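You operate a simulated robot arm through the tools that you are given. There is no shell and no other tool. Be economical: measure what you need, move in short steps, check, and stop when the job is done.

The job below is to be done with a simulated two-armed robot. You get a single attempt, and the scene is never put back.

## Task
Pick up the day cream tube from the second shelf from the bottom of the long rack in the middle with one hand, pass it to the other hand and put it on the middle shelf of the long rack on the right.

Only the result counts: the job must be done as asked and must still hold three seconds after the hand-in. Knocking over, shifting, dropping, spilling or breaking anything else fails it.

## Robot
Two 7-joint arms with two-finger parallel grippers on one trunk, on a base that drives. Base frame: it is fixed to the floor where the robot stands at the start and does not move with it; the origin is under the middle of the robot, x ahead of it, y to its left, z up. Readings come in mm, degrees, newtons and seconds.
The left shoulder is at the start at [-107, 119, 753], the right one opposite. With the tool pointing down near the work surface each hand reaches from about 120 to 560 mm from the robot's upright axis, wherever it stands, measured 20 degrees to its own side. Places, roughly: middle shelf of the long rack on the right [500, 1000, 1000]. Payload 3.43 kg a hand.
The tool frame of a hand sits at the grasp point between the pads (the TCP): z along the fingers, y along the line on which they close. The tips reach 30 mm beyond it. Largest opening 94 mm; finger width 28, thickness 10; the body of the gripper, 50 by 96 mm, starts 55 mm behind the TCP.
Orientation is told as [roll, pitch, yaw] about the base's x, y, z axes, in that order, counted from this pose: with the fingers straight down and closing along the base's y, the tool's x points along the base's -x, its y along +y and its z along -z.

## Interface
- The arms move only by the tool step_arm. It takes "left_motion", "right_motion" or both (then of equal length, played together; a hand with none holds still); each is a list of rows, each an object of numbers (a shift or turn left out is 0, a gripper value left out holds the last): "x", "y", "z": the shift along the tool's x, y, z in mm; "ax", "ay", "az": the turn, a rotation vector about the tool's x, y, z in degrees; "fingers": the closure, from 0 (fully open) to 1 (shut). In form: [{"x": .., "y": .., "z": .., "ax": .., "ay": .., "az": .., "fingers": ..}, ...]. A call has 1 to 20 rows; each row is the pose to reach, as a shift and turn from the pose commanded when the call began, along the tool's axes at that moment. A row lasts 0.2 s, in which the tool goes at most 50 mm and 8.6 degrees; a call with a longer step from one row to the next is refused whole, and so is a gripper value outside its range. A pose out of reach is approached as far as the arm can. The call stops where the force on the tool passes 40 N (or 10 N more than at its start, if that is more) or the arm is blocked; 0.2 s more then pass. The fingers move at their own pace (about 153 mm/s each) and stop on an object; they squeeze with about 28 N. The grip force told is the motor's: it shows also when the fingers shut on nothing. Time passes only in rows, and 0.2 s behind the last, so rows that repeat a pose let the fingers close. The reply holds the time, the measured pose of the TCP, the force on the tool along the base axes, the opening and the grip force, in the units named above and with some noise, with the torque about the TCP (base axes, N m) and any sound that the robot's microphone picked up.
- Cameras (640 x 400 px; columns grow to the right, rows downward): "scene" is now at [21.2, 28.8, 1458]; the picture's right is [0.44, -0.90, 0.00], its down [-0.78, -0.39, -0.49] and it looks along [0.44, 0.22, -0.87] (base axes); focal length 267 px, centre (320, 200). "left" rides on the left gripper at [76, -14, -102] in its tool frame; the picture's right is [0.18, 0.98, 0.00], its down [-0.75, 0.14, -0.64] and it looks along [-0.63, 0.12, 0.77] (tool axes); focal length 243 px, centre (320, 200). "right" rides on the right gripper at [76, 14, -102] in its tool frame; the picture's right is [-0.18, 0.98, 0.00], its down [-0.75, -0.14, -0.64] and it looks along [-0.63, -0.12, 0.77] (tool axes); focal length 243 px, centre (320, 200). There is no depth. A picture from a camera that has moved, and an enlarged one, comes with that camera's place and axes in the base frame and with its lens. The place of the scene camera against the robot may be out by one fixed shift of up to 18 mm in any direction.
- capture(camera): a new picture of that camera. No time passes.
- move_column(by): slides the trunk up (or, below 0, down) by that many mm; the arms and the scene camera ride with it, the base frame stays. It gives what a move gives, with no picture.
- drive_base(legs): drives the robot by 1 to 6 legs, each [ahead, left, turn to the left] in mm, mm and degrees, along the robot's own axes; the way and the turn of a leg run together, so that a leg with both is an arc; at most 1500 mm and 180 degrees a leg. The arms and the cameras ride along, it lands a little off, and it stops where it bumps. It gives what a move gives.
- pan_tilt(pan, tilt): turns the head with the scene camera to pan (to the left, within 143 degrees either way) and tilt (down, from -29 to 69), counted from straight ahead of the robot. It gives what a move gives.
- inspect(camera, box): a new picture of the part [left, top, right, bottom] of that camera's present view, enlarged. No time passes.
- job_done(): hands the job in; it is judged then, once.

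Go step by step. Nothing tells you exact positions but the pictures and the camera data: compare them with the known pose of the tool, close in by small moves and look again before you grip or let go. The budget is 120 turns and 108 pictures, counting those below and the enlarged ones. Unless the task says otherwise, let go and move clear before handing in, and close with one line.

The tools are called after "Call:" by a JSON object that holds its "api" and its "payload". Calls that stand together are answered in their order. step_arm: Moves the arms, as the interface text tells. Its arguments: {"type":"object","properties":{"left_motion":{"type":"array","items":{"type":"object","properties":{"x":{"type":"number"},"y":{"type":"number"},"z":{"type":"number"},"ax":{"type":"number"},"ay":{"type":"number"},"az":{"type":"number"},"fingers":{"type":"number"}}}},"right_motion":{"type":"array","items":{"type":"object","properties":{"x":{"type":"number"},"y":{"type":"number"},"z":{"type":"number"},"ax":{"type":"number"},"ay":{"type":"number"},"az":{"type":"number"},"fingers":{"type":"number"}}}}},"required":[]} The other tools are called the same way: move_column (by) slides the trunk up or down; drive_base (legs) drives the base; pan_tilt (pan, tilt) turns the head that bears the scene camera; capture (camera) takes a picture; inspect (camera, box) takes an enlarged picture of a part of a camera's view; job_done () hands the job in.

At the start:

```text
t: 0.0
left_tool_pos: [304.2, 303.3, 793.9]
left_tcp_rot: [-0.1, -0.1, -0.1]
left_contact_force: [-0.2, 0.5, 0.1]
left_moment: [0.02, -0.01, 0.02]
left_grip_width: 93.8
left_gripper_force: 0.2
right_tool_pos: [295.6, -33.6, 872.6]
right_tcp_rot: [0.0, 0.1, 0.0]
right_contact_force: [-0.5, -0.5, -1.0]
right_moment: [0.01, 0.0, 0.01]
right_grip_width: 94.2
right_gripper_force: 0.0
trunk travel left (down, up): [-175.0, 160.0]
robot x, y, heading: [-1.1, 1.7, -0.1]
head pan, tilt: [26.4, 60.8]
```

scene: 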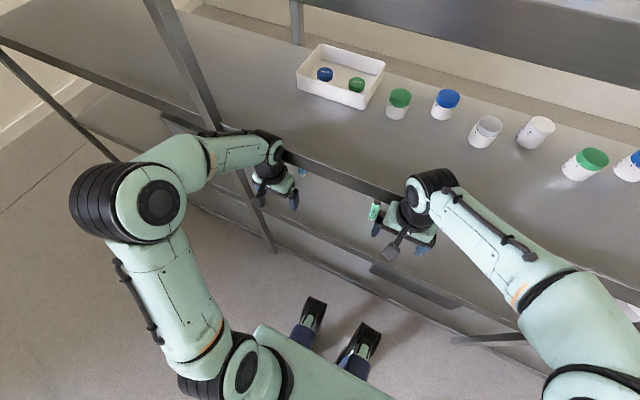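
right: 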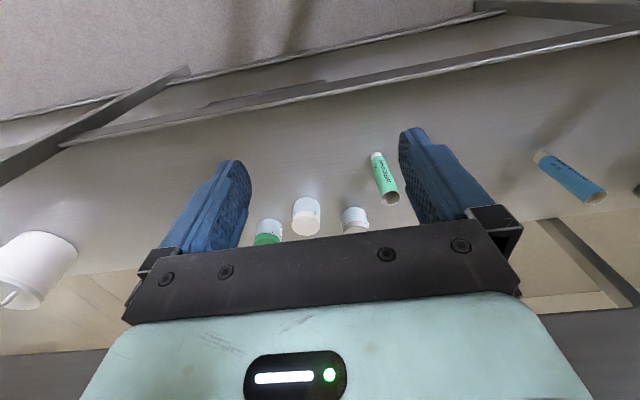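
left: 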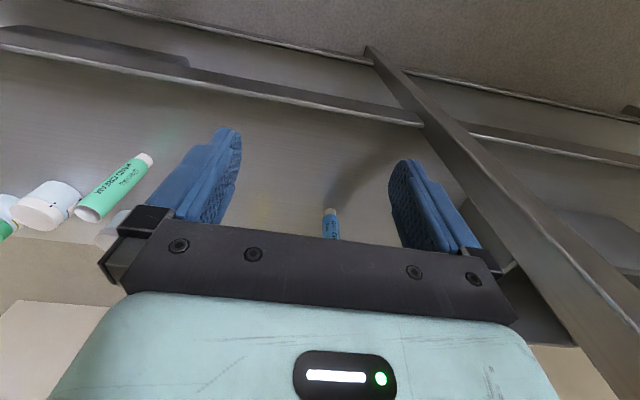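

I see a rack shelf in front with jars and tubes on a lower level. I'll look around with the head first.

Call:
{"api": "pan_tilt", "payload": {"pan": 0, "tilt": 25}}

Call:
{"api": "capture", "payload": {"camera": "scene"}}

Call:
{"api": "pan_tilt", "payload": {"pan": 65, "tilt": 25}}

Call:
{"api": "capture", "payload": {"camera": "scene"}}

Call:
{"api": "pan_tilt", "payload": {"pan": -60, "tilt": 25}}

Call:
{"api": "capture", "payload": {"camera": "scene"}}

```text
t: 1.0
left_tool_pos: [304.5, 302.6, 794.2]
left_tcp_rot: [-0.1, 0.0, 0.0]
left_contact_force: [1.2, 0.9, 0.0]
left_moment: [0.0, -0.03, -0.01]
left_grip_width: 93.7
left_gripper_force: 0.1
right_tool_pos: [295.3, -33.1, 873.2]
right_tcp_rot: [-0.1, 0.0, 0.0]
right_contact_force: [0.4, -1.0, -0.6]
right_moment: [0.02, -0.03, 0.04]
right_grip_width: 94.1
right_gripper_force: 0.0
trunk travel left (down, up): [-175.0, 160.0]
robot x, y, heading: [-2.7, 2.3, -0.0]
head pan, tilt: [0.0, 25.0]
```

```text
104 pictures are left
camera scene: at [54.5, -0.3, 1509.0], right [0.0, -1.0, 0.0], down [-0.42, 0.0, -0.91], along [0.91, 0.0, -0.42], focal length 267 px, centre (320, 200)
```

scene: 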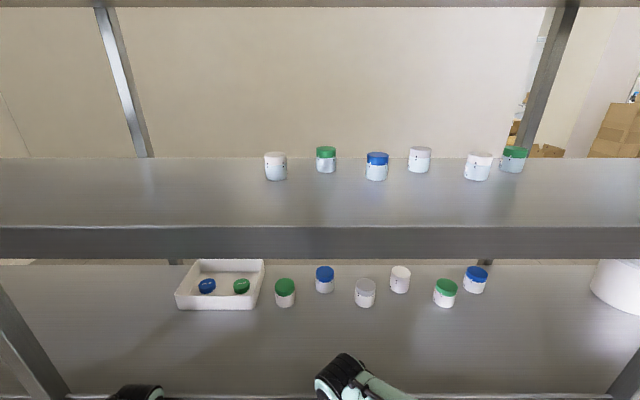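

```text
t: 2.4
left_tool_pos: [305.6, 302.1, 793.8]
left_tcp_rot: [-0.1, 0.0, 0.0]
left_contact_force: [-0.8, -0.5, -0.6]
left_moment: [-0.02, -0.01, -0.01]
left_grip_width: 94.1
left_gripper_force: 0.0
right_tool_pos: [295.1, -33.7, 874.4]
right_tcp_rot: [0.0, 0.0, 0.0]
right_contact_force: [-0.6, 0.7, -0.7]
right_moment: [-0.01, 0.06, 0.04]
right_grip_width: 94.1
right_gripper_force: 0.1
trunk travel left (down, up): [-175.0, 160.0]
robot x, y, heading: [-1.9, 1.3, 0.2]
head pan, tilt: [65.0, 25.0]
```

```text
103 pictures are left
camera scene: at [1.4, 83.1, 1509.1], right [0.91, -0.42, 0.0], down [-0.18, -0.38, -0.91], along [0.38, 0.82, -0.42], focal length 267 px, centre (320, 200)
```

scene: 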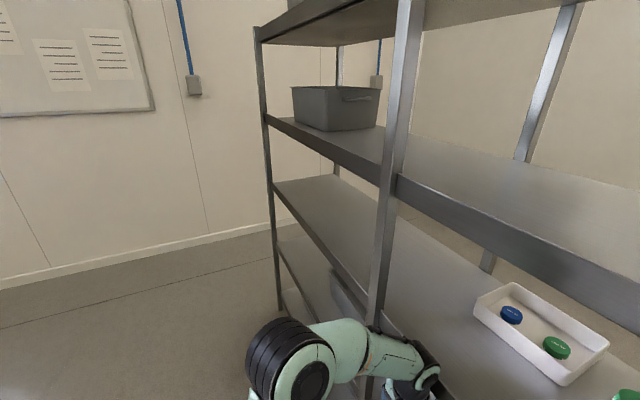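

```text
t: 4.4
left_tool_pos: [304.5, 302.7, 793.2]
left_tcp_rot: [0.0, 0.0, 0.0]
left_contact_force: [0.4, 0.1, 0.9]
left_moment: [-0.02, -0.01, -0.04]
left_grip_width: 93.9
left_gripper_force: 0.0
right_tool_pos: [295.0, -33.0, 873.7]
right_tcp_rot: [0.0, 0.0, 0.0]
right_contact_force: [-0.7, 0.7, 0.3]
right_moment: [-0.01, -0.02, -0.02]
right_grip_width: 94.0
right_gripper_force: 0.0
trunk travel left (down, up): [-175.0, 160.0]
robot x, y, heading: [-0.9, -0.4, -0.0]
head pan, tilt: [-60.0, 25.0]
```

```text
102 pictures are left
camera scene: at [8.5, -80.2, 1509.1], right [-0.87, -0.5, 0.0], down [-0.21, 0.37, -0.91], along [0.45, -0.78, -0.42], focal length 267 px, centre (320, 200)
```

scene: 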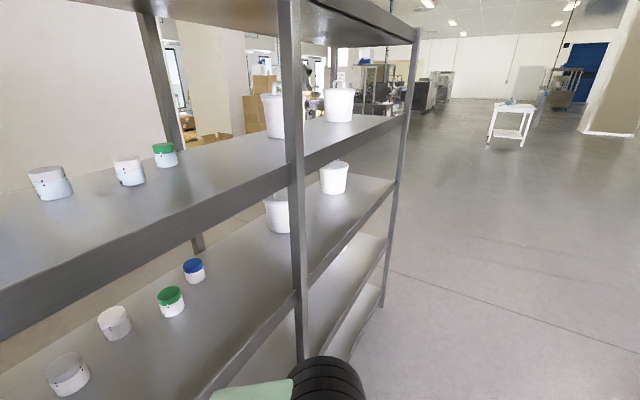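

Racks stand side by side; the "right" one is at +y per the given place. I'll read the labels on the tubes on the lower shelf.

Call:
{"api": "inspect", "payload": {"camera": "right", "box": [340, 130, 440, 220]}}

Call:
{"api": "inspect", "payload": {"camera": "right", "box": [520, 130, 640, 220]}}

Call:
{"api": "inspect", "payload": {"camera": "left", "box": [60, 130, 180, 240]}}

Call:
{"api": "inspect", "payload": {"camera": "left", "box": [290, 190, 370, 250]}}

```text
4.44 times, centred on (390, 175) of right
camera zoom: at [220.8, -19.1, 976.5], right [0.18, 0.98, 0.0], down [0.75, -0.14, 0.64], along [0.63, -0.12, -0.77], focal length 1078 px, centre (9, 311)
```

zoom: 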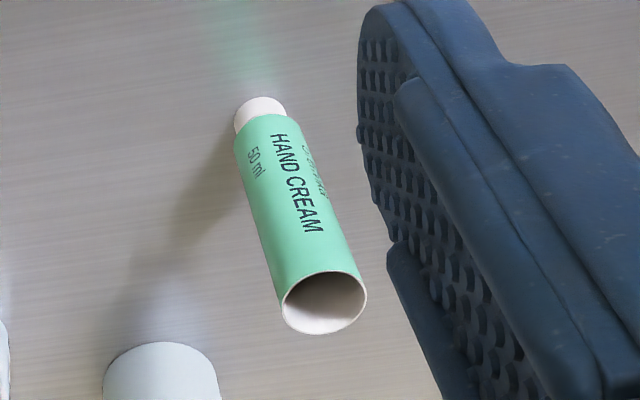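

```text
4.44 times, centred on (580, 175) of right
camera zoom: at [220.8, -19.1, 976.5], right [0.18, 0.98, 0.0], down [0.75, -0.14, 0.64], along [0.63, -0.12, -0.77], focal length 1078 px, centre (-836, 311)
```

zoom: 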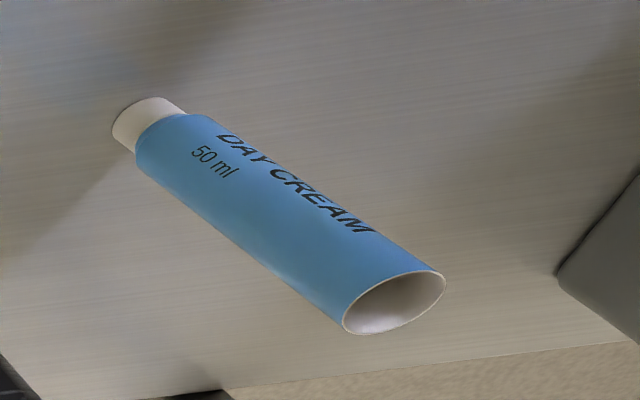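

```text
3.64 times, centred on (120, 185) of left
camera zoom: at [228.2, 287.5, 896.4], right [-0.18, 0.98, 0.0], down [0.75, 0.14, 0.64], along [0.63, 0.12, -0.77], focal length 882 px, centre (1047, 254)
```

zoom: 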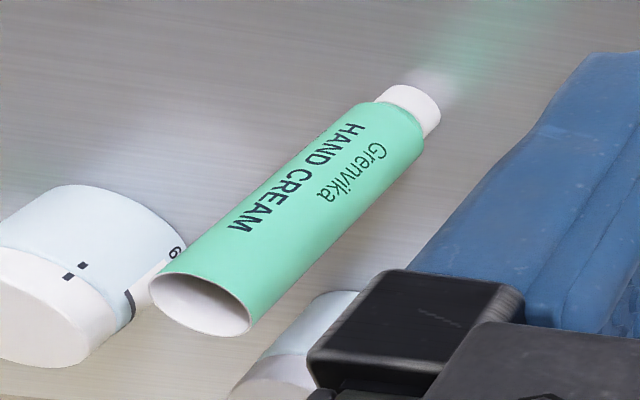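

```text
6.67 times, centred on (330, 220) of left
camera zoom: at [228.2, 287.5, 896.4], right [-0.18, 0.98, 0.0], down [0.75, 0.14, 0.64], along [0.63, 0.12, -0.77], focal length 1618 px, centre (253, 67)
```

zoom: 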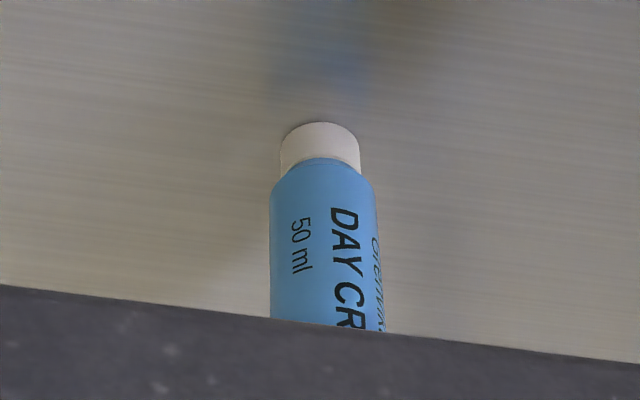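

The day cream tube stands upright (cap down) at about [540, 364], shelf top ≈ 547, height ≈ 130; the front edge of the shelves is x ≈ 343. I'll tilt the left hand so its fingers point forward and down, in front of the shelf.

Call:
{"api": "step_arm", "payload": {"left_motion": [{"ay": -8.4, "z": 15}, {"ay": -16.8, "z": 30}, {"ay": -25, "z": 45}, {"ay": -33, "z": 60}, {"ay": -41, "z": 75}, {"ay": -48, "z": 90}, {"ay": -48, "z": 90}]}}

Call:
{"api": "capture", "payload": {"camera": "left"}}

Call:
{"api": "pan_tilt", "payload": {"pan": 30, "tilt": 55}}

Call:
{"api": "capture", "payload": {"camera": "scene"}}

```text
t: 6.0
left_tool_pos: [303.0, 304.3, 702.6]
left_tcp_rot: [0.0, -48.0, 0.0]
left_contact_force: [0.0, 0.5, -0.6]
left_moment: [-0.02, -0.01, 0.02]
left_grip_width: 93.7
left_gripper_force: 0.0
left hand out of reach, approached as far as the arm can: row 4
right_tool_pos: [295.3, -32.6, 873.8]
right_tcp_rot: [0.0, 0.0, 0.0]
right_contact_force: [-0.1, 0.8, -0.3]
right_moment: [-0.01, -0.04, 0.01]
right_grip_width: 94.3
right_gripper_force: 0.0
trunk travel left (down, up): [-175.0, 160.0]
robot x, y, heading: [-0.1, -1.0, -0.0]
head pan, tilt: [-60.0, 25.0]
```

```text
97 pictures are left
camera left: at [176.0, 288.2, 715.2], right [-0.12, 0.98, -0.14], down [0.03, 0.14, 0.99], along [0.99, 0.12, -0.04], focal length 243 px, centre (320, 200)
```

left: 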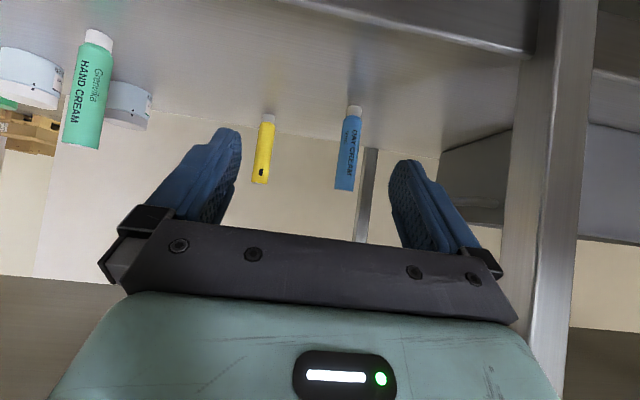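

```text
t: 7.7
left_tool_pos: [305.1, 303.3, 701.9]
left_tcp_rot: [0.0, -47.9, -0.1]
left_contact_force: [-0.3, -0.1, -0.5]
left_moment: [-0.01, 0.03, 0.01]
left_grip_width: 94.1
left_gripper_force: 0.0
right_tool_pos: [296.2, -33.2, 874.2]
right_tcp_rot: [0.0, 0.1, -0.1]
right_contact_force: [-0.8, -0.8, -0.4]
right_moment: [-0.02, 0.0, 0.03]
right_grip_width: 94.3
right_gripper_force: 0.1
trunk travel left (down, up): [-175.0, 160.0]
robot x, y, heading: [-0.9, 1.7, 0.2]
head pan, tilt: [30.0, 55.0]
```

```text
96 pictures are left
camera scene: at [24.8, 35.6, 1465.1], right [0.5, -0.87, 0.0], down [-0.71, -0.41, -0.57], along [0.5, 0.29, -0.82], focal length 267 px, centre (320, 200)
```

scene: 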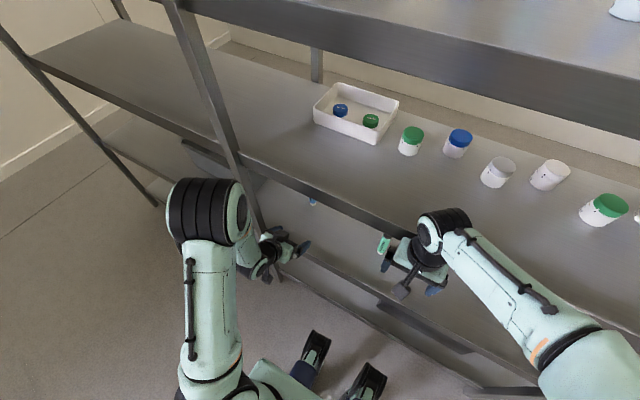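

Tube confirmed at ≈[546, 367], standing 547–679. I'll pull the right hand back a bit and bring the left hand partway in.

Call:
{"api": "step_arm", "payload": {"left_motion": [{"y": 32}, {"y": 64, "x": -10, "z": 20}, {"y": 64, "x": -30, "z": 60}, {"y": 64, "x": -50, "z": 100}, {"y": 64, "x": -60, "z": 129}, {"y": 64, "x": -60, "z": 129}], "right_motion": [{"x": 30}, {"x": 60}, {"x": 90}, {"x": 100}, {"x": 100}, {"x": 100}]}}

Call:
{"api": "capture", "payload": {"camera": "left"}}

Call:
{"api": "capture", "payload": {"camera": "scene"}}

```text
t: 9.1
left_tool_pos: [439.9, 367.5, 662.7]
left_tcp_rot: [0.1, -47.9, 0.1]
left_contact_force: [-0.4, -0.3, -0.9]
left_moment: [0.03, 0.0, 0.01]
left_grip_width: 94.4
left_gripper_force: 0.0
right_tool_pos: [193.1, -33.5, 874.1]
right_tcp_rot: [0.0, 0.0, 0.0]
right_contact_force: [0.1, 0.2, -0.3]
right_moment: [-0.03, 0.02, -0.03]
right_grip_width: 94.1
right_gripper_force: 0.1
trunk travel left (down, up): [-175.0, 160.0]
robot x, y, heading: [0.5, 4.3, 0.1]
head pan, tilt: [30.0, 55.0]
```

```text
95 pictures are left
camera left: at [312.8, 351.3, 674.4], right [-0.12, 0.98, -0.14], down [0.03, 0.14, 0.99], along [0.99, 0.12, -0.04], focal length 243 px, centre (320, 200)
```

left: 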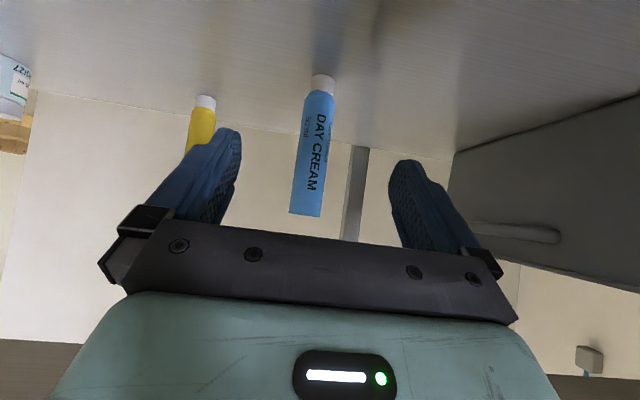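

```text
94 pictures are left
camera scene: at [24.6, 35.6, 1465.1], right [0.5, -0.87, 0.0], down [-0.71, -0.41, -0.57], along [0.5, 0.29, -0.82], focal length 267 px, centre (320, 200)
```

scene: 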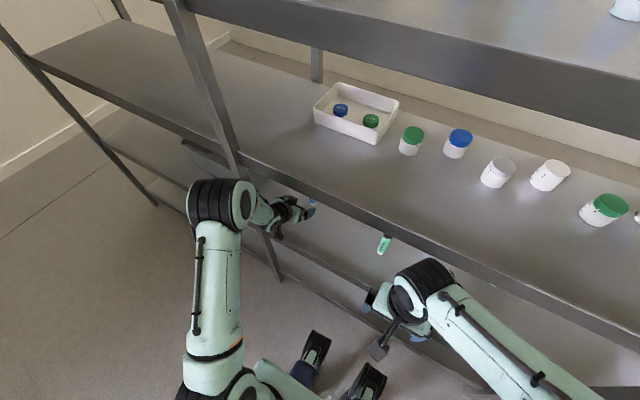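

The left elbow would come close to the rack upright, so I'll switch roles: the right hand picks (its elbow has free space), the left hand places. First back the left hand out and drive back.

Call:
{"api": "step_arm", "payload": {"left_motion": [{"x": 15, "z": -30}, {"x": 30, "z": -65}, {"x": 45, "z": -100}, {"x": 60, "z": -129}, {"x": 65, "z": -132, "y": -32}, {"x": 65, "z": -132, "y": -60}]}}

Call:
{"api": "drive_base", "payload": {"legs": [[-150, 0, 0]]}}

Call:
{"api": "step_arm", "payload": {"right_motion": [{"ay": -8.4, "z": 15, "x": -25}, {"ay": -16.8, "z": 30, "x": -50}, {"ay": -25, "z": 50, "x": -75}, {"ay": -33, "z": 70, "x": -100}, {"ay": -41, "z": 100, "x": -110}, {"ay": -45, "z": 140, "x": -115}, {"ay": -45, "z": 180, "x": -115}, {"ay": -45, "z": 180, "x": -115}]}}

```text
t: 10.5
left_tool_pos: [300.3, 305.5, 700.5]
left_tcp_rot: [0.0, -47.9, 0.1]
left_contact_force: [0.3, 0.0, -0.6]
left_moment: [0.0, 0.04, 0.01]
left_grip_width: 93.9
left_gripper_force: 0.0
right_tool_pos: [192.2, -33.8, 873.7]
right_tcp_rot: [0.0, -0.1, 0.0]
right_contact_force: [-0.7, -0.5, -0.6]
right_moment: [0.02, 0.06, -0.02]
right_grip_width: 94.1
right_gripper_force: 0.1
trunk travel left (down, up): [-175.0, 160.0]
robot x, y, heading: [-0.3, 3.3, -0.1]
head pan, tilt: [30.0, 55.0]
```

```text
t: 11.8
left_tool_pos: [150.6, 306.5, 699.0]
left_tcp_rot: [0.0, -48.0, 0.1]
left_contact_force: [0.0, -0.9, 0.4]
left_moment: [-0.01, -0.03, 0.0]
left_grip_width: 94.1
left_gripper_force: 0.1
right_tool_pos: [44.9, -32.6, 874.2]
right_tcp_rot: [0.1, 0.0, 0.1]
right_contact_force: [0.3, 0.2, 0.0]
right_moment: [0.03, -0.01, -0.02]
right_grip_width: 94.1
right_gripper_force: 0.0
trunk travel left (down, up): [-175.0, 160.0]
robot x, y, heading: [-147.1, -3.0, 0.1]
head pan, tilt: [30.0, 55.0]
```

```text
t: 13.7
left_tool_pos: [152.6, 306.1, 700.6]
left_tcp_rot: [0.0, -48.0, 0.0]
left_contact_force: [-0.2, -0.4, -0.5]
left_moment: [0.0, -0.02, 0.0]
left_grip_width: 93.9
left_gripper_force: 0.0
right_tool_pos: [160.1, -32.8, 694.2]
right_tcp_rot: [0.1, -45.1, 0.1]
right_contact_force: [-0.6, -0.3, 0.1]
right_moment: [-0.02, 0.0, -0.02]
right_grip_width: 93.8
right_gripper_force: 0.1
trunk travel left (down, up): [-175.0, 160.0]
robot x, y, heading: [-149.8, 1.6, 0.0]
head pan, tilt: [30.0, 55.0]
```

Both hands are clear of the rack. Driving left so the right shoulder lines up with the tube.

Call:
{"api": "drive_base", "payload": {"legs": [[0, 410, 0]]}}

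Call:
{"api": "capture", "payload": {"camera": "right"}}

Call:
{"api": "capture", "payload": {"camera": "scene"}}

Call:
{"api": "capture", "payload": {"camera": "left"}}

```text
t: 17.8
left_tool_pos: [151.1, 715.2, 699.6]
left_tcp_rot: [0.0, -48.0, 0.1]
left_contact_force: [-0.1, 0.1, -0.3]
left_moment: [0.0, -0.02, -0.02]
left_grip_width: 94.1
left_gripper_force: 0.0
right_tool_pos: [159.1, 376.2, 695.1]
right_tcp_rot: [0.0, -45.0, 0.1]
right_contact_force: [0.7, -1.3, 0.0]
right_moment: [0.04, 0.01, -0.04]
right_grip_width: 94.1
right_gripper_force: 0.1
trunk travel left (down, up): [-175.0, 160.0]
robot x, y, heading: [-146.6, 409.8, 0.1]
head pan, tilt: [30.0, 55.0]
```

```text
93 pictures are left
camera right: at [33.9, 390.0, 713.7], right [0.13, 0.98, 0.13], down [0.08, -0.14, 0.99], along [0.99, -0.12, -0.1], focal length 243 px, centre (320, 200)
```

right: 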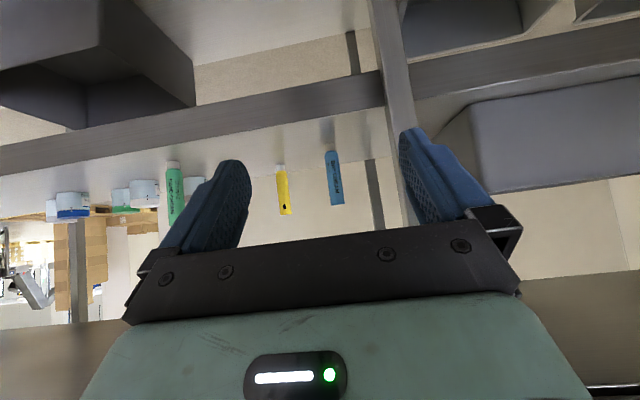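

```text
92 pictures are left
camera scene: at [-123.5, 444.6, 1465.1], right [0.5, -0.87, 0.0], down [-0.71, -0.41, -0.57], along [0.5, 0.29, -0.82], focal length 267 px, centre (320, 200)
```

scene: 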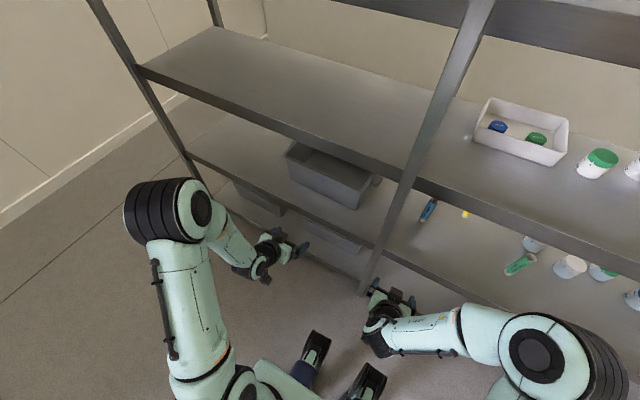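

```text
91 pictures are left
camera left: at [24.3, 699.5, 712.3], right [-0.12, 0.98, -0.14], down [0.03, 0.14, 0.99], along [0.99, 0.12, -0.04], focal length 243 px, centre (320, 200)
```

left: 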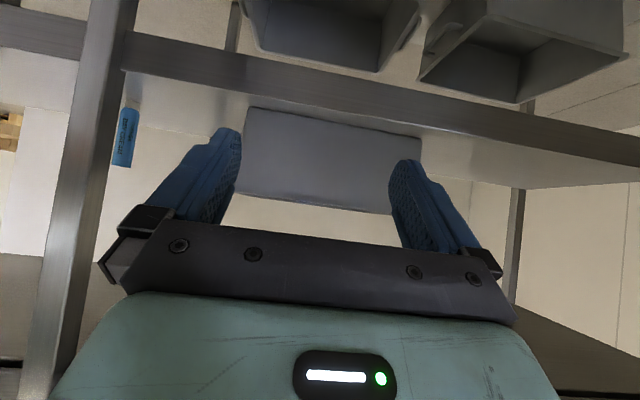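

The tube is ahead of the right hand, and the right rack's middle shelf (empty, z≈980) is visible. Drive forward 130 mm, then reach with the right hand.

Call:
{"api": "drive_base", "payload": {"legs": [[130, 0, 0]]}}

Call:
{"api": "capture", "payload": {"camera": "right"}}

```text
t: 19.1
left_tool_pos: [283.5, 714.7, 699.4]
left_tcp_rot: [-0.1, -48.0, 0.0]
left_contact_force: [0.2, -0.8, -0.2]
left_moment: [-0.01, 0.0, -0.03]
left_grip_width: 94.1
left_gripper_force: 0.1
right_tool_pos: [289.0, 375.9, 695.8]
right_tcp_rot: [0.0, -45.0, 0.1]
right_contact_force: [0.4, 0.4, -0.2]
right_moment: [0.0, 0.0, -0.01]
right_grip_width: 93.9
right_gripper_force: 0.0
trunk travel left (down, up): [-175.0, 160.0]
robot x, y, heading: [-19.3, 408.5, -0.1]
head pan, tilt: [30.0, 55.0]
```

```text
90 pictures are left
camera right: at [165.0, 389.9, 713.6], right [0.13, 0.98, 0.13], down [0.08, -0.14, 0.99], along [0.99, -0.12, -0.1], focal length 243 px, centre (320, 200)
```

right: 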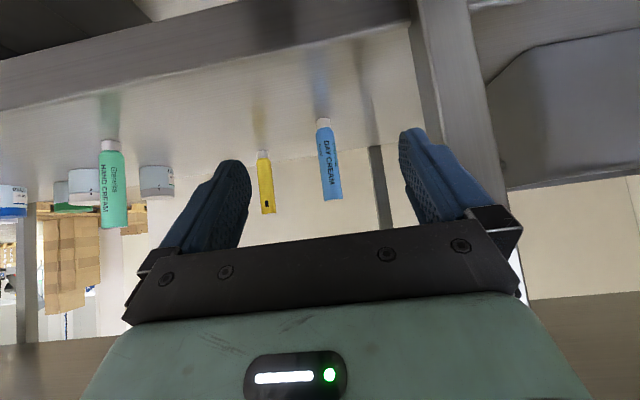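

Consistent again (≈[547, 365]). Moving the right hand in to a standoff just short of the tube.

Call:
{"api": "step_arm", "payload": {"right_motion": [{"x": -20, "z": 31, "y": -10}, {"x": -40, "z": 62, "y": -10}, {"x": -60, "z": 94, "y": -10}, {"x": -80, "z": 125, "y": -10}, {"x": -100, "z": 156, "y": -10}, {"x": -100, "z": 156, "y": -10}]}}

Call:
{"api": "capture", "payload": {"camera": "right"}}

Call:
{"api": "capture", "payload": {"camera": "scene"}}

```text
t: 20.5
left_tool_pos: [282.1, 715.8, 700.0]
left_tcp_rot: [-0.1, -48.0, 0.0]
left_contact_force: [0.5, -0.6, -0.1]
left_moment: [-0.06, 0.02, -0.04]
left_grip_width: 93.9
left_gripper_force: 0.2
right_tool_pos: [472.4, 366.8, 653.8]
right_tcp_rot: [0.0, -45.0, 0.0]
right_contact_force: [0.5, 1.3, 0.6]
right_moment: [0.03, 0.01, -0.01]
right_grip_width: 94.2
right_gripper_force: 0.0
trunk travel left (down, up): [-175.0, 160.0]
robot x, y, heading: [-17.8, 408.9, -0.2]
head pan, tilt: [30.0, 55.0]
```

```text
89 pictures are left
camera right: at [348.1, 381.2, 672.3], right [0.13, 0.98, 0.13], down [0.08, -0.14, 0.99], along [0.99, -0.12, -0.1], focal length 243 px, centre (320, 200)
```

right: 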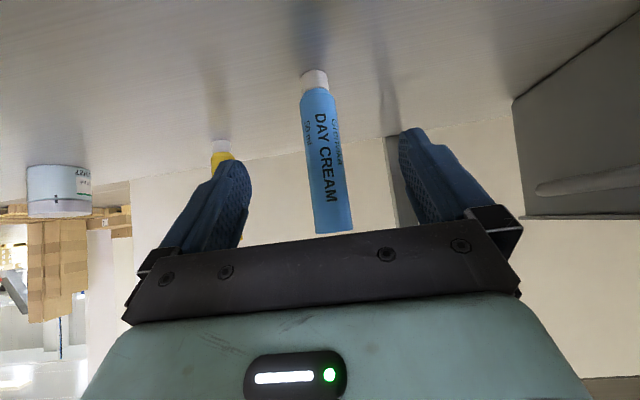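

```text
88 pictures are left
camera scene: at [6.9, 444.5, 1465.1], right [0.5, -0.87, 0.0], down [-0.71, -0.41, -0.57], along [0.5, 0.29, -0.82], focal length 267 px, centre (320, 200)
```

scene: 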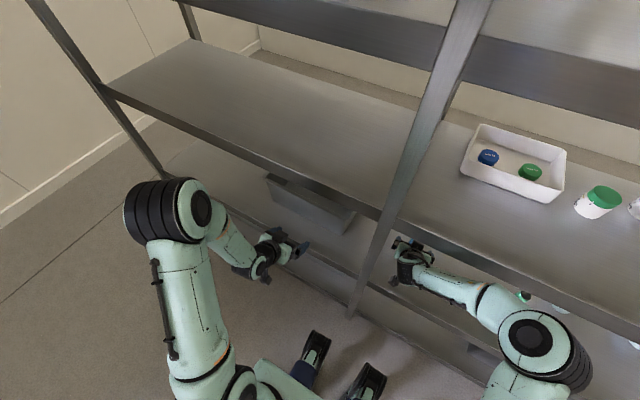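

Tube lies dead ahead between the fingers at x≈545. Advancing 73 mm to it.

Call:
{"api": "step_arm", "payload": {"right_motion": [{"x": -12, "z": 13}, {"x": -24, "z": 27}, {"x": -37, "z": 40}, {"x": -49, "z": 53}, {"x": -49, "z": 53}]}}

Call:
{"api": "capture", "payload": {"camera": "right"}}

```text
t: 21.7
left_tool_pos: [282.8, 714.9, 700.7]
left_tcp_rot: [-0.1, -47.9, 0.0]
left_contact_force: [-0.3, 0.4, 0.3]
left_moment: [-0.01, -0.02, 0.01]
left_grip_width: 93.8
left_gripper_force: 0.1
right_tool_pos: [542.5, 366.9, 653.7]
right_tcp_rot: [0.0, -44.9, -0.1]
right_contact_force: [-0.6, -0.7, 0.3]
right_moment: [-0.01, 0.02, 0.02]
right_grip_width: 94.2
right_gripper_force: 0.2
trunk travel left (down, up): [-175.0, 160.0]
robot x, y, heading: [-17.1, 410.5, 0.1]
head pan, tilt: [30.0, 55.0]
```

```text
87 pictures are left
camera right: at [417.4, 380.8, 672.2], right [0.13, 0.98, 0.13], down [0.08, -0.14, 0.99], along [0.99, -0.12, -0.1], focal length 243 px, centre (320, 200)
```

right: 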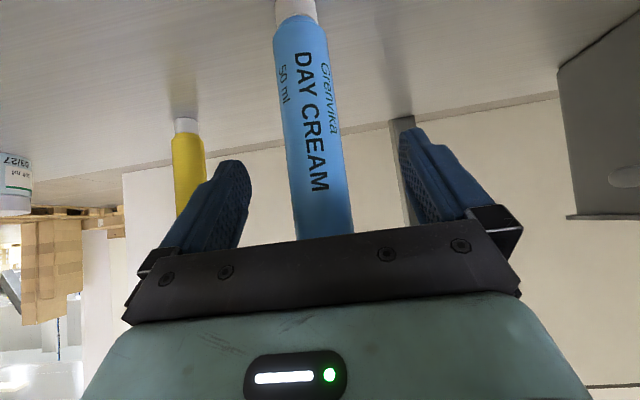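

The tube sits between the fingers. Closing.

Call:
{"api": "step_arm", "payload": {"right_motion": [{"fingers": 0.4}, {"fingers": 0.6}, {"fingers": 0.8}, {"fingers": 1}, {"fingers": 1}, {"fingers": 1}]}}

Call:
{"api": "capture", "payload": {"camera": "right"}}

```text
t: 23.1
left_tool_pos: [282.4, 714.8, 700.3]
left_tcp_rot: [0.0, -48.0, 0.0]
left_contact_force: [0.6, 0.9, 0.6]
left_moment: [0.04, 0.03, -0.01]
left_grip_width: 93.8
left_gripper_force: 0.0
right_tool_pos: [541.1, 367.6, 653.3]
right_tcp_rot: [0.1, -45.0, 0.0]
right_contact_force: [-0.4, -0.7, 0.1]
right_moment: [-0.01, -0.03, -0.04]
right_grip_width: 31.5
right_gripper_force: 28.0
trunk travel left (down, up): [-175.0, 160.0]
robot x, y, heading: [-14.2, 410.1, 0.0]
head pan, tilt: [30.0, 55.0]
```

```text
86 pictures are left
camera right: at [417.4, 380.8, 672.2], right [0.13, 0.98, 0.13], down [0.08, -0.14, 0.99], along [0.99, -0.12, -0.1], focal length 243 px, centre (320, 200)
```

right: 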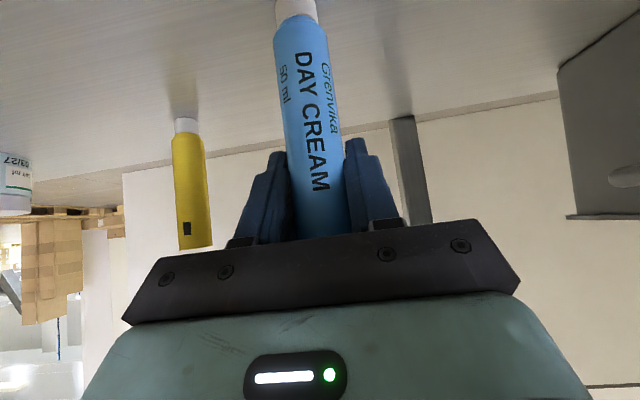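

Gripped at 31.5 mm. Lifting 40 mm and drawing it straight back out.

Call:
{"api": "step_arm", "payload": {"right_motion": [{"x": -10, "z": -10}, {"x": -20, "z": -20}, {"x": -30, "z": -30}, {"x": -10, "z": -50}, {"x": 15, "z": -75}, {"x": 40, "z": -100}, {"x": 65, "z": -125}, {"x": 90, "z": -150}, {"x": 115, "z": -175}, {"x": 138, "z": -198}, {"x": 138, "z": -198}]}}

Call:
{"api": "capture", "payload": {"camera": "right"}}

```text
t: 25.5
left_tool_pos: [283.3, 716.3, 700.2]
left_tcp_rot: [0.0, -47.9, 0.0]
left_contact_force: [0.0, -0.4, 0.2]
left_moment: [0.0, 0.01, -0.02]
left_grip_width: 93.9
left_gripper_force: 0.0
right_tool_pos: [305.1, 367.2, 692.4]
right_tcp_rot: [-0.1, -45.1, 0.1]
right_contact_force: [0.0, 0.0, -1.3]
right_moment: [0.0, -0.08, -0.03]
right_grip_width: 31.7
right_gripper_force: 28.1
trunk travel left (down, up): [-175.0, 160.0]
robot x, y, heading: [-18.5, 406.8, 0.0]
head pan, tilt: [30.0, 55.0]
```

```text
85 pictures are left
camera right: at [180.1, 381.2, 711.3], right [0.13, 0.98, 0.13], down [0.08, -0.14, 0.99], along [0.99, -0.12, -0.1], focal length 243 px, centre (320, 200)
```

right: 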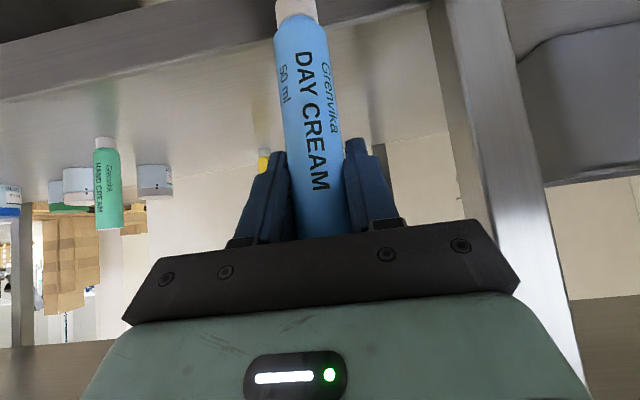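

The tube is out and held upright. Drive back for free space, then prepare for the handover: right hand toward centre, left hand levelling.

Call:
{"api": "drive_base", "payload": {"legs": [[-300, 0, 0]]}}

Call:
{"api": "step_arm", "payload": {"left_motion": [{"ay": -7}, {"ay": -14}, {"ay": -21}, {"ay": -27}, {"ay": -27}], "right_motion": [{"y": 16}, {"y": 32}, {"y": 48}, {"y": 62}, {"y": 62}]}}

```text
t: 27.5
left_tool_pos: [-8.3, 713.9, 699.5]
left_tcp_rot: [0.0, -48.0, -0.5]
left_contact_force: [0.0, 0.1, 0.6]
left_moment: [-0.02, 0.01, -0.02]
left_grip_width: 93.9
left_gripper_force: 0.0
right_tool_pos: [11.9, 365.3, 692.2]
right_tcp_rot: [0.0, -45.0, -0.5]
right_contact_force: [0.3, 0.5, 0.0]
right_moment: [0.01, -0.02, 0.0]
right_grip_width: 31.8
right_gripper_force: 27.3
trunk travel left (down, up): [-175.0, 160.0]
robot x, y, heading: [-309.5, 410.2, -0.4]
head pan, tilt: [30.0, 55.0]
```

```text
t: 28.7
left_tool_pos: [-8.0, 713.7, 699.3]
left_tcp_rot: [0.1, -75.0, -0.6]
left_contact_force: [0.5, -0.8, -0.2]
left_moment: [0.0, -0.01, 0.01]
left_grip_width: 93.9
left_gripper_force: 0.0
right_tool_pos: [11.4, 428.9, 692.8]
right_tcp_rot: [0.0, -45.1, -0.5]
right_contact_force: [-0.4, 0.5, -0.5]
right_moment: [-0.02, -0.01, 0.02]
right_grip_width: 31.9
right_gripper_force: 27.8
trunk travel left (down, up): [-175.0, 160.0]
robot x, y, heading: [-309.5, 410.0, -0.6]
head pan, tilt: [30.0, 55.0]
```

Now yaw the left hand toward the tube and bring it to a standoff beside the lower part.

Call:
{"api": "step_arm", "payload": {"left_motion": [{"x": 11, "y": -26, "z": -2, "ax": 8.2, "az": 2.2}, {"x": 22, "y": -52, "z": -5, "ax": 16.5, "az": 4.4}, {"x": 34, "y": -78, "z": -7, "ax": 24.8, "az": 6.6}, {"x": 45, "y": -104, "z": -10, "ax": 33.1, "az": 8.8}, {"x": 56, "y": -130, "z": -12, "ax": 41.4, "az": 11.1}, {"x": 68, "y": -156, "z": -15, "ax": 49.7, "az": 13.3}, {"x": 79, "y": -182, "z": -17, "ax": 58, "az": 15.5}, {"x": 79, "y": -182, "z": -17, "ax": 58, "az": 15.5}]}}

Call:
{"api": "capture", "payload": {"camera": "left"}}

Call:
{"api": "pan_tilt", "payload": {"pan": 5, "tilt": 60}}

Call:
{"api": "capture", "payload": {"camera": "scene"}}

```text
t: 30.5
left_tool_pos: [-46.9, 530.8, 626.1]
left_tcp_rot: [0.1, -75.0, -60.6]
left_contact_force: [0.1, 1.0, -0.1]
left_moment: [-0.01, -0.01, 0.01]
left_grip_width: 93.6
left_gripper_force: 0.0
right_tool_pos: [12.5, 428.7, 692.7]
right_tcp_rot: [0.0, -45.0, -0.5]
right_contact_force: [-0.5, -0.2, 0.1]
right_moment: [-0.01, -0.01, 0.02]
right_grip_width: 31.5
right_gripper_force: 28.1
trunk travel left (down, up): [-175.0, 160.0]
robot x, y, heading: [-314.3, 409.9, -0.4]
head pan, tilt: [30.0, 55.0]
```

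```text
84 pictures are left
camera left: at [-116.9, 625.4, 579.2], right [0.83, 0.52, -0.18], down [-0.09, 0.44, 0.89], along [0.55, -0.73, 0.41], focal length 243 px, centre (320, 200)
```

left: 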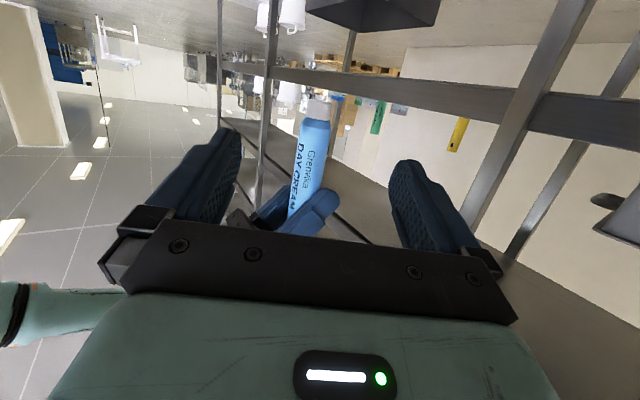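

```text
t: 31.4
left_tool_pos: [-45.5, 531.6, 626.5]
left_tcp_rot: [-0.1, -75.0, -60.4]
left_contact_force: [-0.3, 0.3, -0.9]
left_moment: [-0.01, 0.01, 0.04]
left_grip_width: 93.9
left_gripper_force: 0.2
right_tool_pos: [11.2, 429.0, 692.4]
right_tcp_rot: [0.0, -45.0, -0.5]
right_contact_force: [0.3, 0.2, -0.9]
right_moment: [0.04, 0.02, 0.01]
right_grip_width: 31.8
right_gripper_force: 28.1
trunk travel left (down, up): [-175.0, 160.0]
robot x, y, heading: [-308.6, 410.9, -0.8]
head pan, tilt: [5.0, 60.0]
```

```text
83 pictures are left
camera scene: at [-282.5, 415.3, 1459.0], right [0.08, -1.0, 0.0], down [-0.86, -0.07, -0.5], along [0.5, 0.04, -0.87], focal length 267 px, centre (320, 200)
```

scene: 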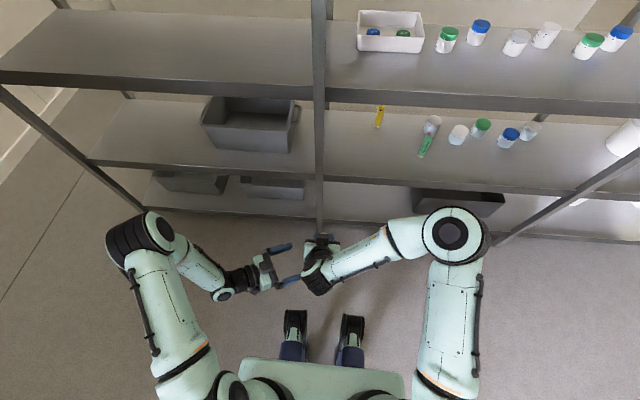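

The left hand points at the tube's lower part. Zooming in to measure alignment.

Call:
{"api": "inspect", "payload": {"camera": "left", "box": [240, 80, 400, 240]}}

Call:
{"api": "inspect", "payload": {"camera": "scene", "box": [230, 220, 390, 310]}}

```text
2.50 times, centred on (320, 160) of left
camera zoom: at [-117.0, 625.5, 579.4], right [0.83, 0.52, -0.18], down [-0.09, 0.44, 0.89], along [0.55, -0.73, 0.41], focal length 606 px, centre (320, 300)
```

zoom: 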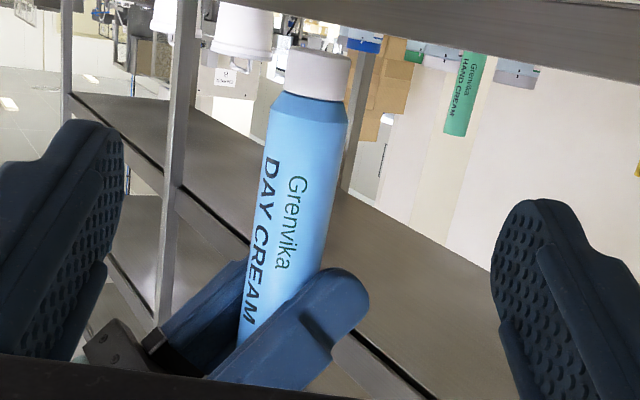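

```text
4.00 times, centred on (310, 265) of scene
camera zoom: at [-282.5, 415.3, 1459.0], right [0.08, -1.0, 0.0], down [-0.86, -0.07, -0.5], along [0.5, 0.04, -0.87], focal length 1068 px, centre (360, -60)
```

zoom: 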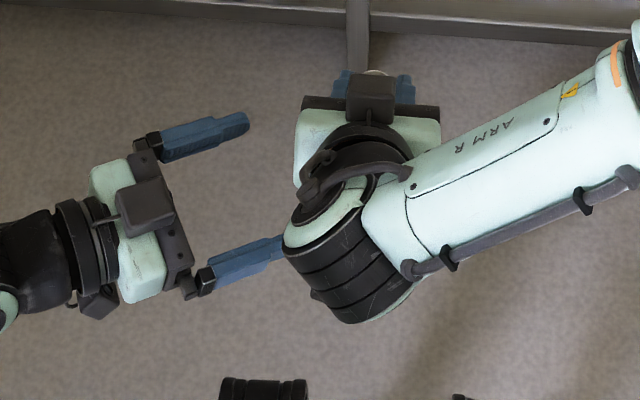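

Tube axis is at ≈[10.5, 428.7], vertical, bottom ≈587. To clear the right palm I'll level the left hand more (5° tilt) and yaw it to -75° before closing in.

Call:
{"api": "step_arm", "payload": {"left_motion": [{"ay": -5}, {"ay": -10}, {"ay": -10}]}}

Call:
{"api": "step_arm", "payload": {"left_motion": [{"ax": 7.5, "az": 0.7}, {"ax": 14.9, "az": 1.3}, {"ax": 14.9, "az": 1.3}]}}

```text
t: 32.2
left_tool_pos: [-47.0, 532.2, 626.0]
left_tcp_rot: [-0.3, -85.2, -60.2]
left_contact_force: [-0.1, -0.4, -0.4]
left_moment: [0.0, 0.02, 0.0]
left_grip_width: 94.2
left_gripper_force: 0.1
right_tool_pos: [12.1, 429.6, 692.5]
right_tcp_rot: [0.1, -45.0, -0.5]
right_contact_force: [0.0, 0.4, 0.0]
right_moment: [0.0, -0.02, 0.0]
right_grip_width: 31.7
right_gripper_force: 28.0
trunk travel left (down, up): [-175.0, 160.0]
robot x, y, heading: [-314.2, 408.7, -0.6]
head pan, tilt: [5.0, 60.0]
```

```text
t: 33.0
left_tool_pos: [-45.7, 531.7, 628.3]
left_tcp_rot: [-0.4, -84.9, -75.2]
left_contact_force: [0.5, 0.0, -0.3]
left_moment: [0.03, -0.01, -0.01]
left_grip_width: 93.9
left_gripper_force: 0.1
right_tool_pos: [11.2, 428.1, 693.0]
right_tcp_rot: [0.1, -45.0, -0.5]
right_contact_force: [-0.6, 0.8, -0.9]
right_moment: [0.02, 0.03, 0.01]
right_grip_width: 32.1
right_gripper_force: 28.6
trunk travel left (down, up): [-175.0, 160.0]
robot x, y, heading: [-313.0, 406.9, -0.4]
head pan, tilt: [5.0, 60.0]
```

Align laterally, then advance halfway and look.

Call:
{"api": "step_arm", "payload": {"left_motion": [{"y": 14}, {"y": 28}, {"y": 28, "z": 25, "x": -2}, {"y": 28, "z": 50, "x": -4}, {"y": 28, "z": 50, "x": -4}]}}

Call:
{"api": "capture", "payload": {"camera": "left"}}

Call:
{"api": "inspect", "payload": {"camera": "scene", "box": [230, 220, 390, 310]}}

```text
t: 34.2
left_tool_pos: [-7.2, 490.9, 626.5]
left_tcp_rot: [-0.2, -85.0, -75.3]
left_contact_force: [0.8, -0.5, 0.8]
left_moment: [-0.02, -0.03, -0.01]
left_grip_width: 93.9
left_gripper_force: 0.1
right_tool_pos: [10.7, 429.4, 692.6]
right_tcp_rot: [0.0, -44.9, -0.5]
right_contact_force: [-0.2, -0.3, 0.1]
right_moment: [0.01, 0.0, 0.0]
right_grip_width: 31.9
right_gripper_force: 28.2
trunk travel left (down, up): [-175.0, 160.0]
robot x, y, heading: [-312.0, 408.0, -0.4]
head pan, tilt: [5.0, 60.0]
```

```text
80 pictures are left
camera left: at [-48.0, 591.0, 560.7], right [0.95, 0.26, -0.18], down [-0.01, 0.59, 0.81], along [0.32, -0.76, 0.56], focal length 243 px, centre (320, 200)
```

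left: 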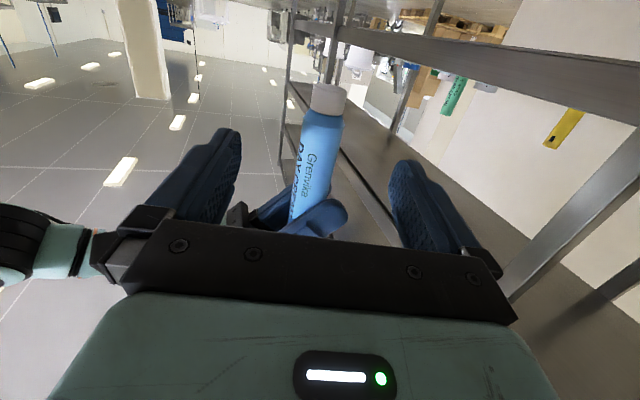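

```text
4.00 times, centred on (310, 265) of scene
camera zoom: at [-282.5, 415.3, 1459.0], right [0.08, -1.0, 0.0], down [-0.86, -0.07, -0.5], along [0.5, 0.04, -0.87], focal length 1068 px, centre (360, -60)
```

zoom: 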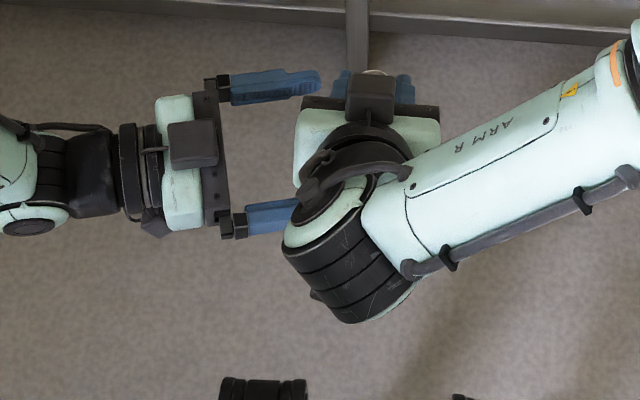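

Aligned within a few mm. Advance the last 62 mm.

Call:
{"api": "step_arm", "payload": {"left_motion": [{"y": -2, "z": 16, "x": -1}, {"y": -2, "z": 32, "x": -3}, {"y": -2, "z": 48, "x": -4}, {"y": -2, "z": 62, "x": -5}, {"y": -2, "z": 62, "x": -5}]}}

Call:
{"api": "capture", "payload": {"camera": "left"}}

Call:
{"api": "capture", "payload": {"camera": "right"}}

```text
t: 35.4
left_tool_pos: [6.9, 428.7, 625.4]
left_tcp_rot: [-0.4, -85.0, -75.1]
left_contact_force: [-1.1, 0.0, -0.3]
left_moment: [-0.02, -0.03, 0.02]
left_grip_width: 93.8
left_gripper_force: 0.1
right_tool_pos: [11.4, 429.2, 692.2]
right_tcp_rot: [0.1, -45.0, -0.5]
right_contact_force: [-0.2, -0.1, -0.2]
right_moment: [0.03, 0.0, 0.02]
right_grip_width: 31.5
right_gripper_force: 27.3
trunk travel left (down, up): [-175.0, 160.0]
robot x, y, heading: [-313.7, 410.2, -0.5]
head pan, tilt: [5.0, 60.0]
```

```text
78 pictures are left
camera left: at [-35.0, 529.8, 560.4], right [0.95, 0.26, -0.18], down [-0.01, 0.59, 0.81], along [0.32, -0.76, 0.56], focal length 243 px, centre (320, 200)
```

left: 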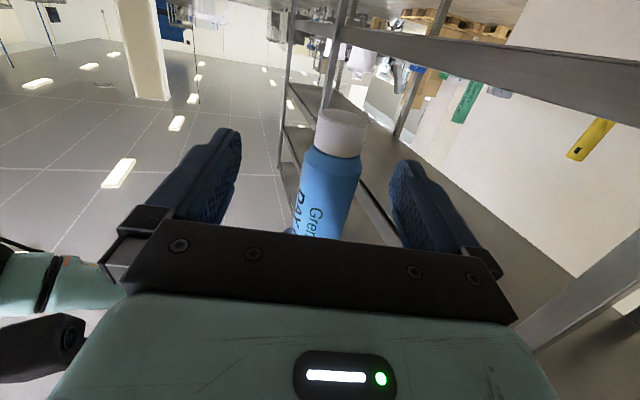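

```text
77 pictures are left
camera right: at [-113.4, 443.7, 711.2], right [0.14, 0.98, 0.13], down [0.08, -0.14, 0.99], along [0.99, -0.13, -0.1], focal length 243 px, centre (320, 200)
```

right: 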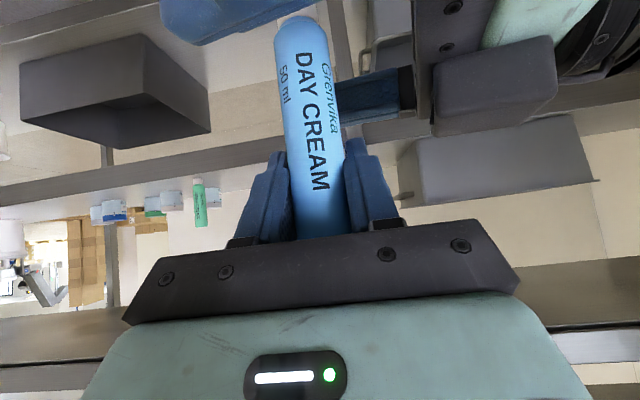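

Well centred (2 mm off). Correct and close the left fingers.

Call:
{"api": "step_arm", "payload": {"left_motion": [{"y": 2}, {"y": 2, "fingers": 0.4}, {"y": 2, "fingers": 0.6}, {"y": 2, "fingers": 0.8}, {"y": 2, "fingers": 1}, {"y": 2, "fingers": 1}, {"y": 2, "fingers": 1}]}}

Call:
{"api": "capture", "payload": {"camera": "left"}}

```text
t: 37.0
left_tool_pos: [8.3, 428.9, 626.5]
left_tcp_rot: [-0.1, -84.9, -75.3]
left_contact_force: [8.0, 1.2, -1.7]
left_moment: [-0.01, 0.13, 0.05]
left_grip_width: 32.4
left_gripper_force: 27.9
right_tool_pos: [11.3, 429.6, 692.1]
right_tcp_rot: [0.1, -44.8, -0.5]
right_contact_force: [-7.6, 0.0, 2.1]
right_moment: [-0.03, 0.4, -0.02]
right_grip_width: 31.7
right_gripper_force: 28.7
trunk travel left (down, up): [-175.0, 160.0]
robot x, y, heading: [-314.7, 411.1, -0.3]
head pan, tilt: [5.0, 60.0]
```

```text
76 pictures are left
camera left: at [-32.1, 530.1, 560.6], right [0.95, 0.26, -0.18], down [-0.01, 0.59, 0.81], along [0.32, -0.76, 0.56], focal length 243 px, centre (320, 200)
```

left: 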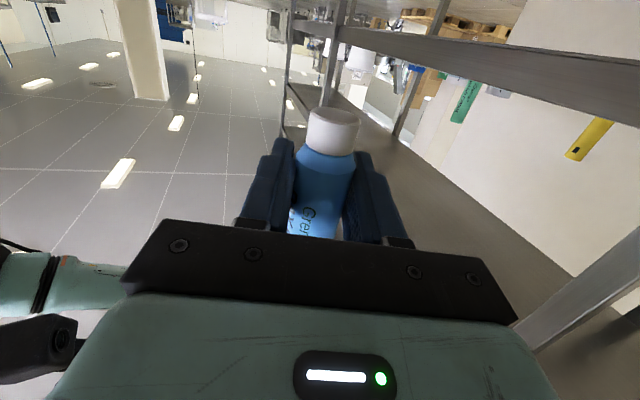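

Both hands hold the tube. Relax the small side load, open the right hand only partly (the left bracket is near), and withdraw along its axis.

Call:
{"api": "step_arm", "payload": {"left_motion": [{"y": 1.5}, {"y": 1.5}]}}

Call:
{"api": "step_arm", "payload": {"right_motion": [{"fingers": 0.6}, {"fingers": 0.5}, {"fingers": 0.5}, {"fingers": 0.5}]}}

Call:
{"api": "capture", "payload": {"camera": "right"}}

```text
t: 37.6
left_tool_pos: [10.3, 429.0, 627.7]
left_tcp_rot: [-0.8, -85.1, -74.8]
left_contact_force: [2.1, 1.7, -0.1]
left_moment: [-0.06, 0.03, 0.03]
left_grip_width: 32.3
left_gripper_force: 28.0
right_tool_pos: [12.1, 428.1, 692.4]
right_tcp_rot: [0.0, -45.1, -0.5]
right_contact_force: [-1.6, -1.1, -1.2]
right_moment: [-0.07, 0.08, 0.0]
right_grip_width: 31.5
right_gripper_force: 28.4
trunk travel left (down, up): [-175.0, 160.0]
robot x, y, heading: [-310.1, 409.8, -0.4]
head pan, tilt: [5.0, 60.0]
```

```text
t: 38.6
left_tool_pos: [9.6, 428.7, 626.6]
left_tcp_rot: [-0.4, -85.0, -75.2]
left_contact_force: [-0.4, 0.0, 0.2]
left_moment: [0.0, 0.02, -0.01]
left_grip_width: 32.5
left_gripper_force: 28.0
right_tool_pos: [11.4, 429.8, 692.5]
right_tcp_rot: [0.0, -45.0, -0.5]
right_contact_force: [0.3, -0.6, -0.7]
right_moment: [-0.02, 0.03, 0.01]
right_grip_width: 47.1
right_gripper_force: 0.0
trunk travel left (down, up): [-175.0, 160.0]
robot x, y, heading: [-305.7, 410.5, -0.4]
head pan, tilt: [5.0, 60.0]
```

```text
75 pictures are left
camera right: at [-113.4, 443.7, 711.2], right [0.14, 0.98, 0.13], down [0.08, -0.14, 0.99], along [0.99, -0.13, -0.1], focal length 243 px, centre (320, 200)
```

right: 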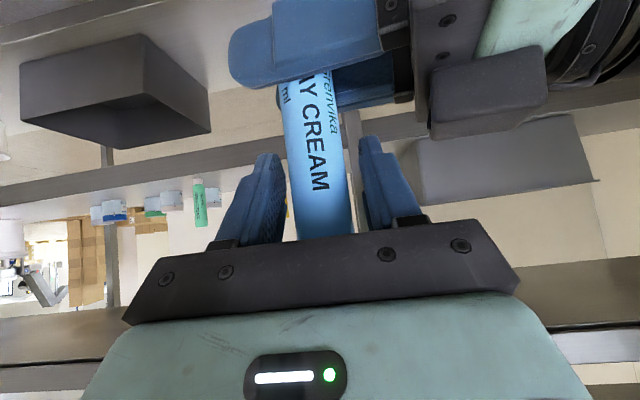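

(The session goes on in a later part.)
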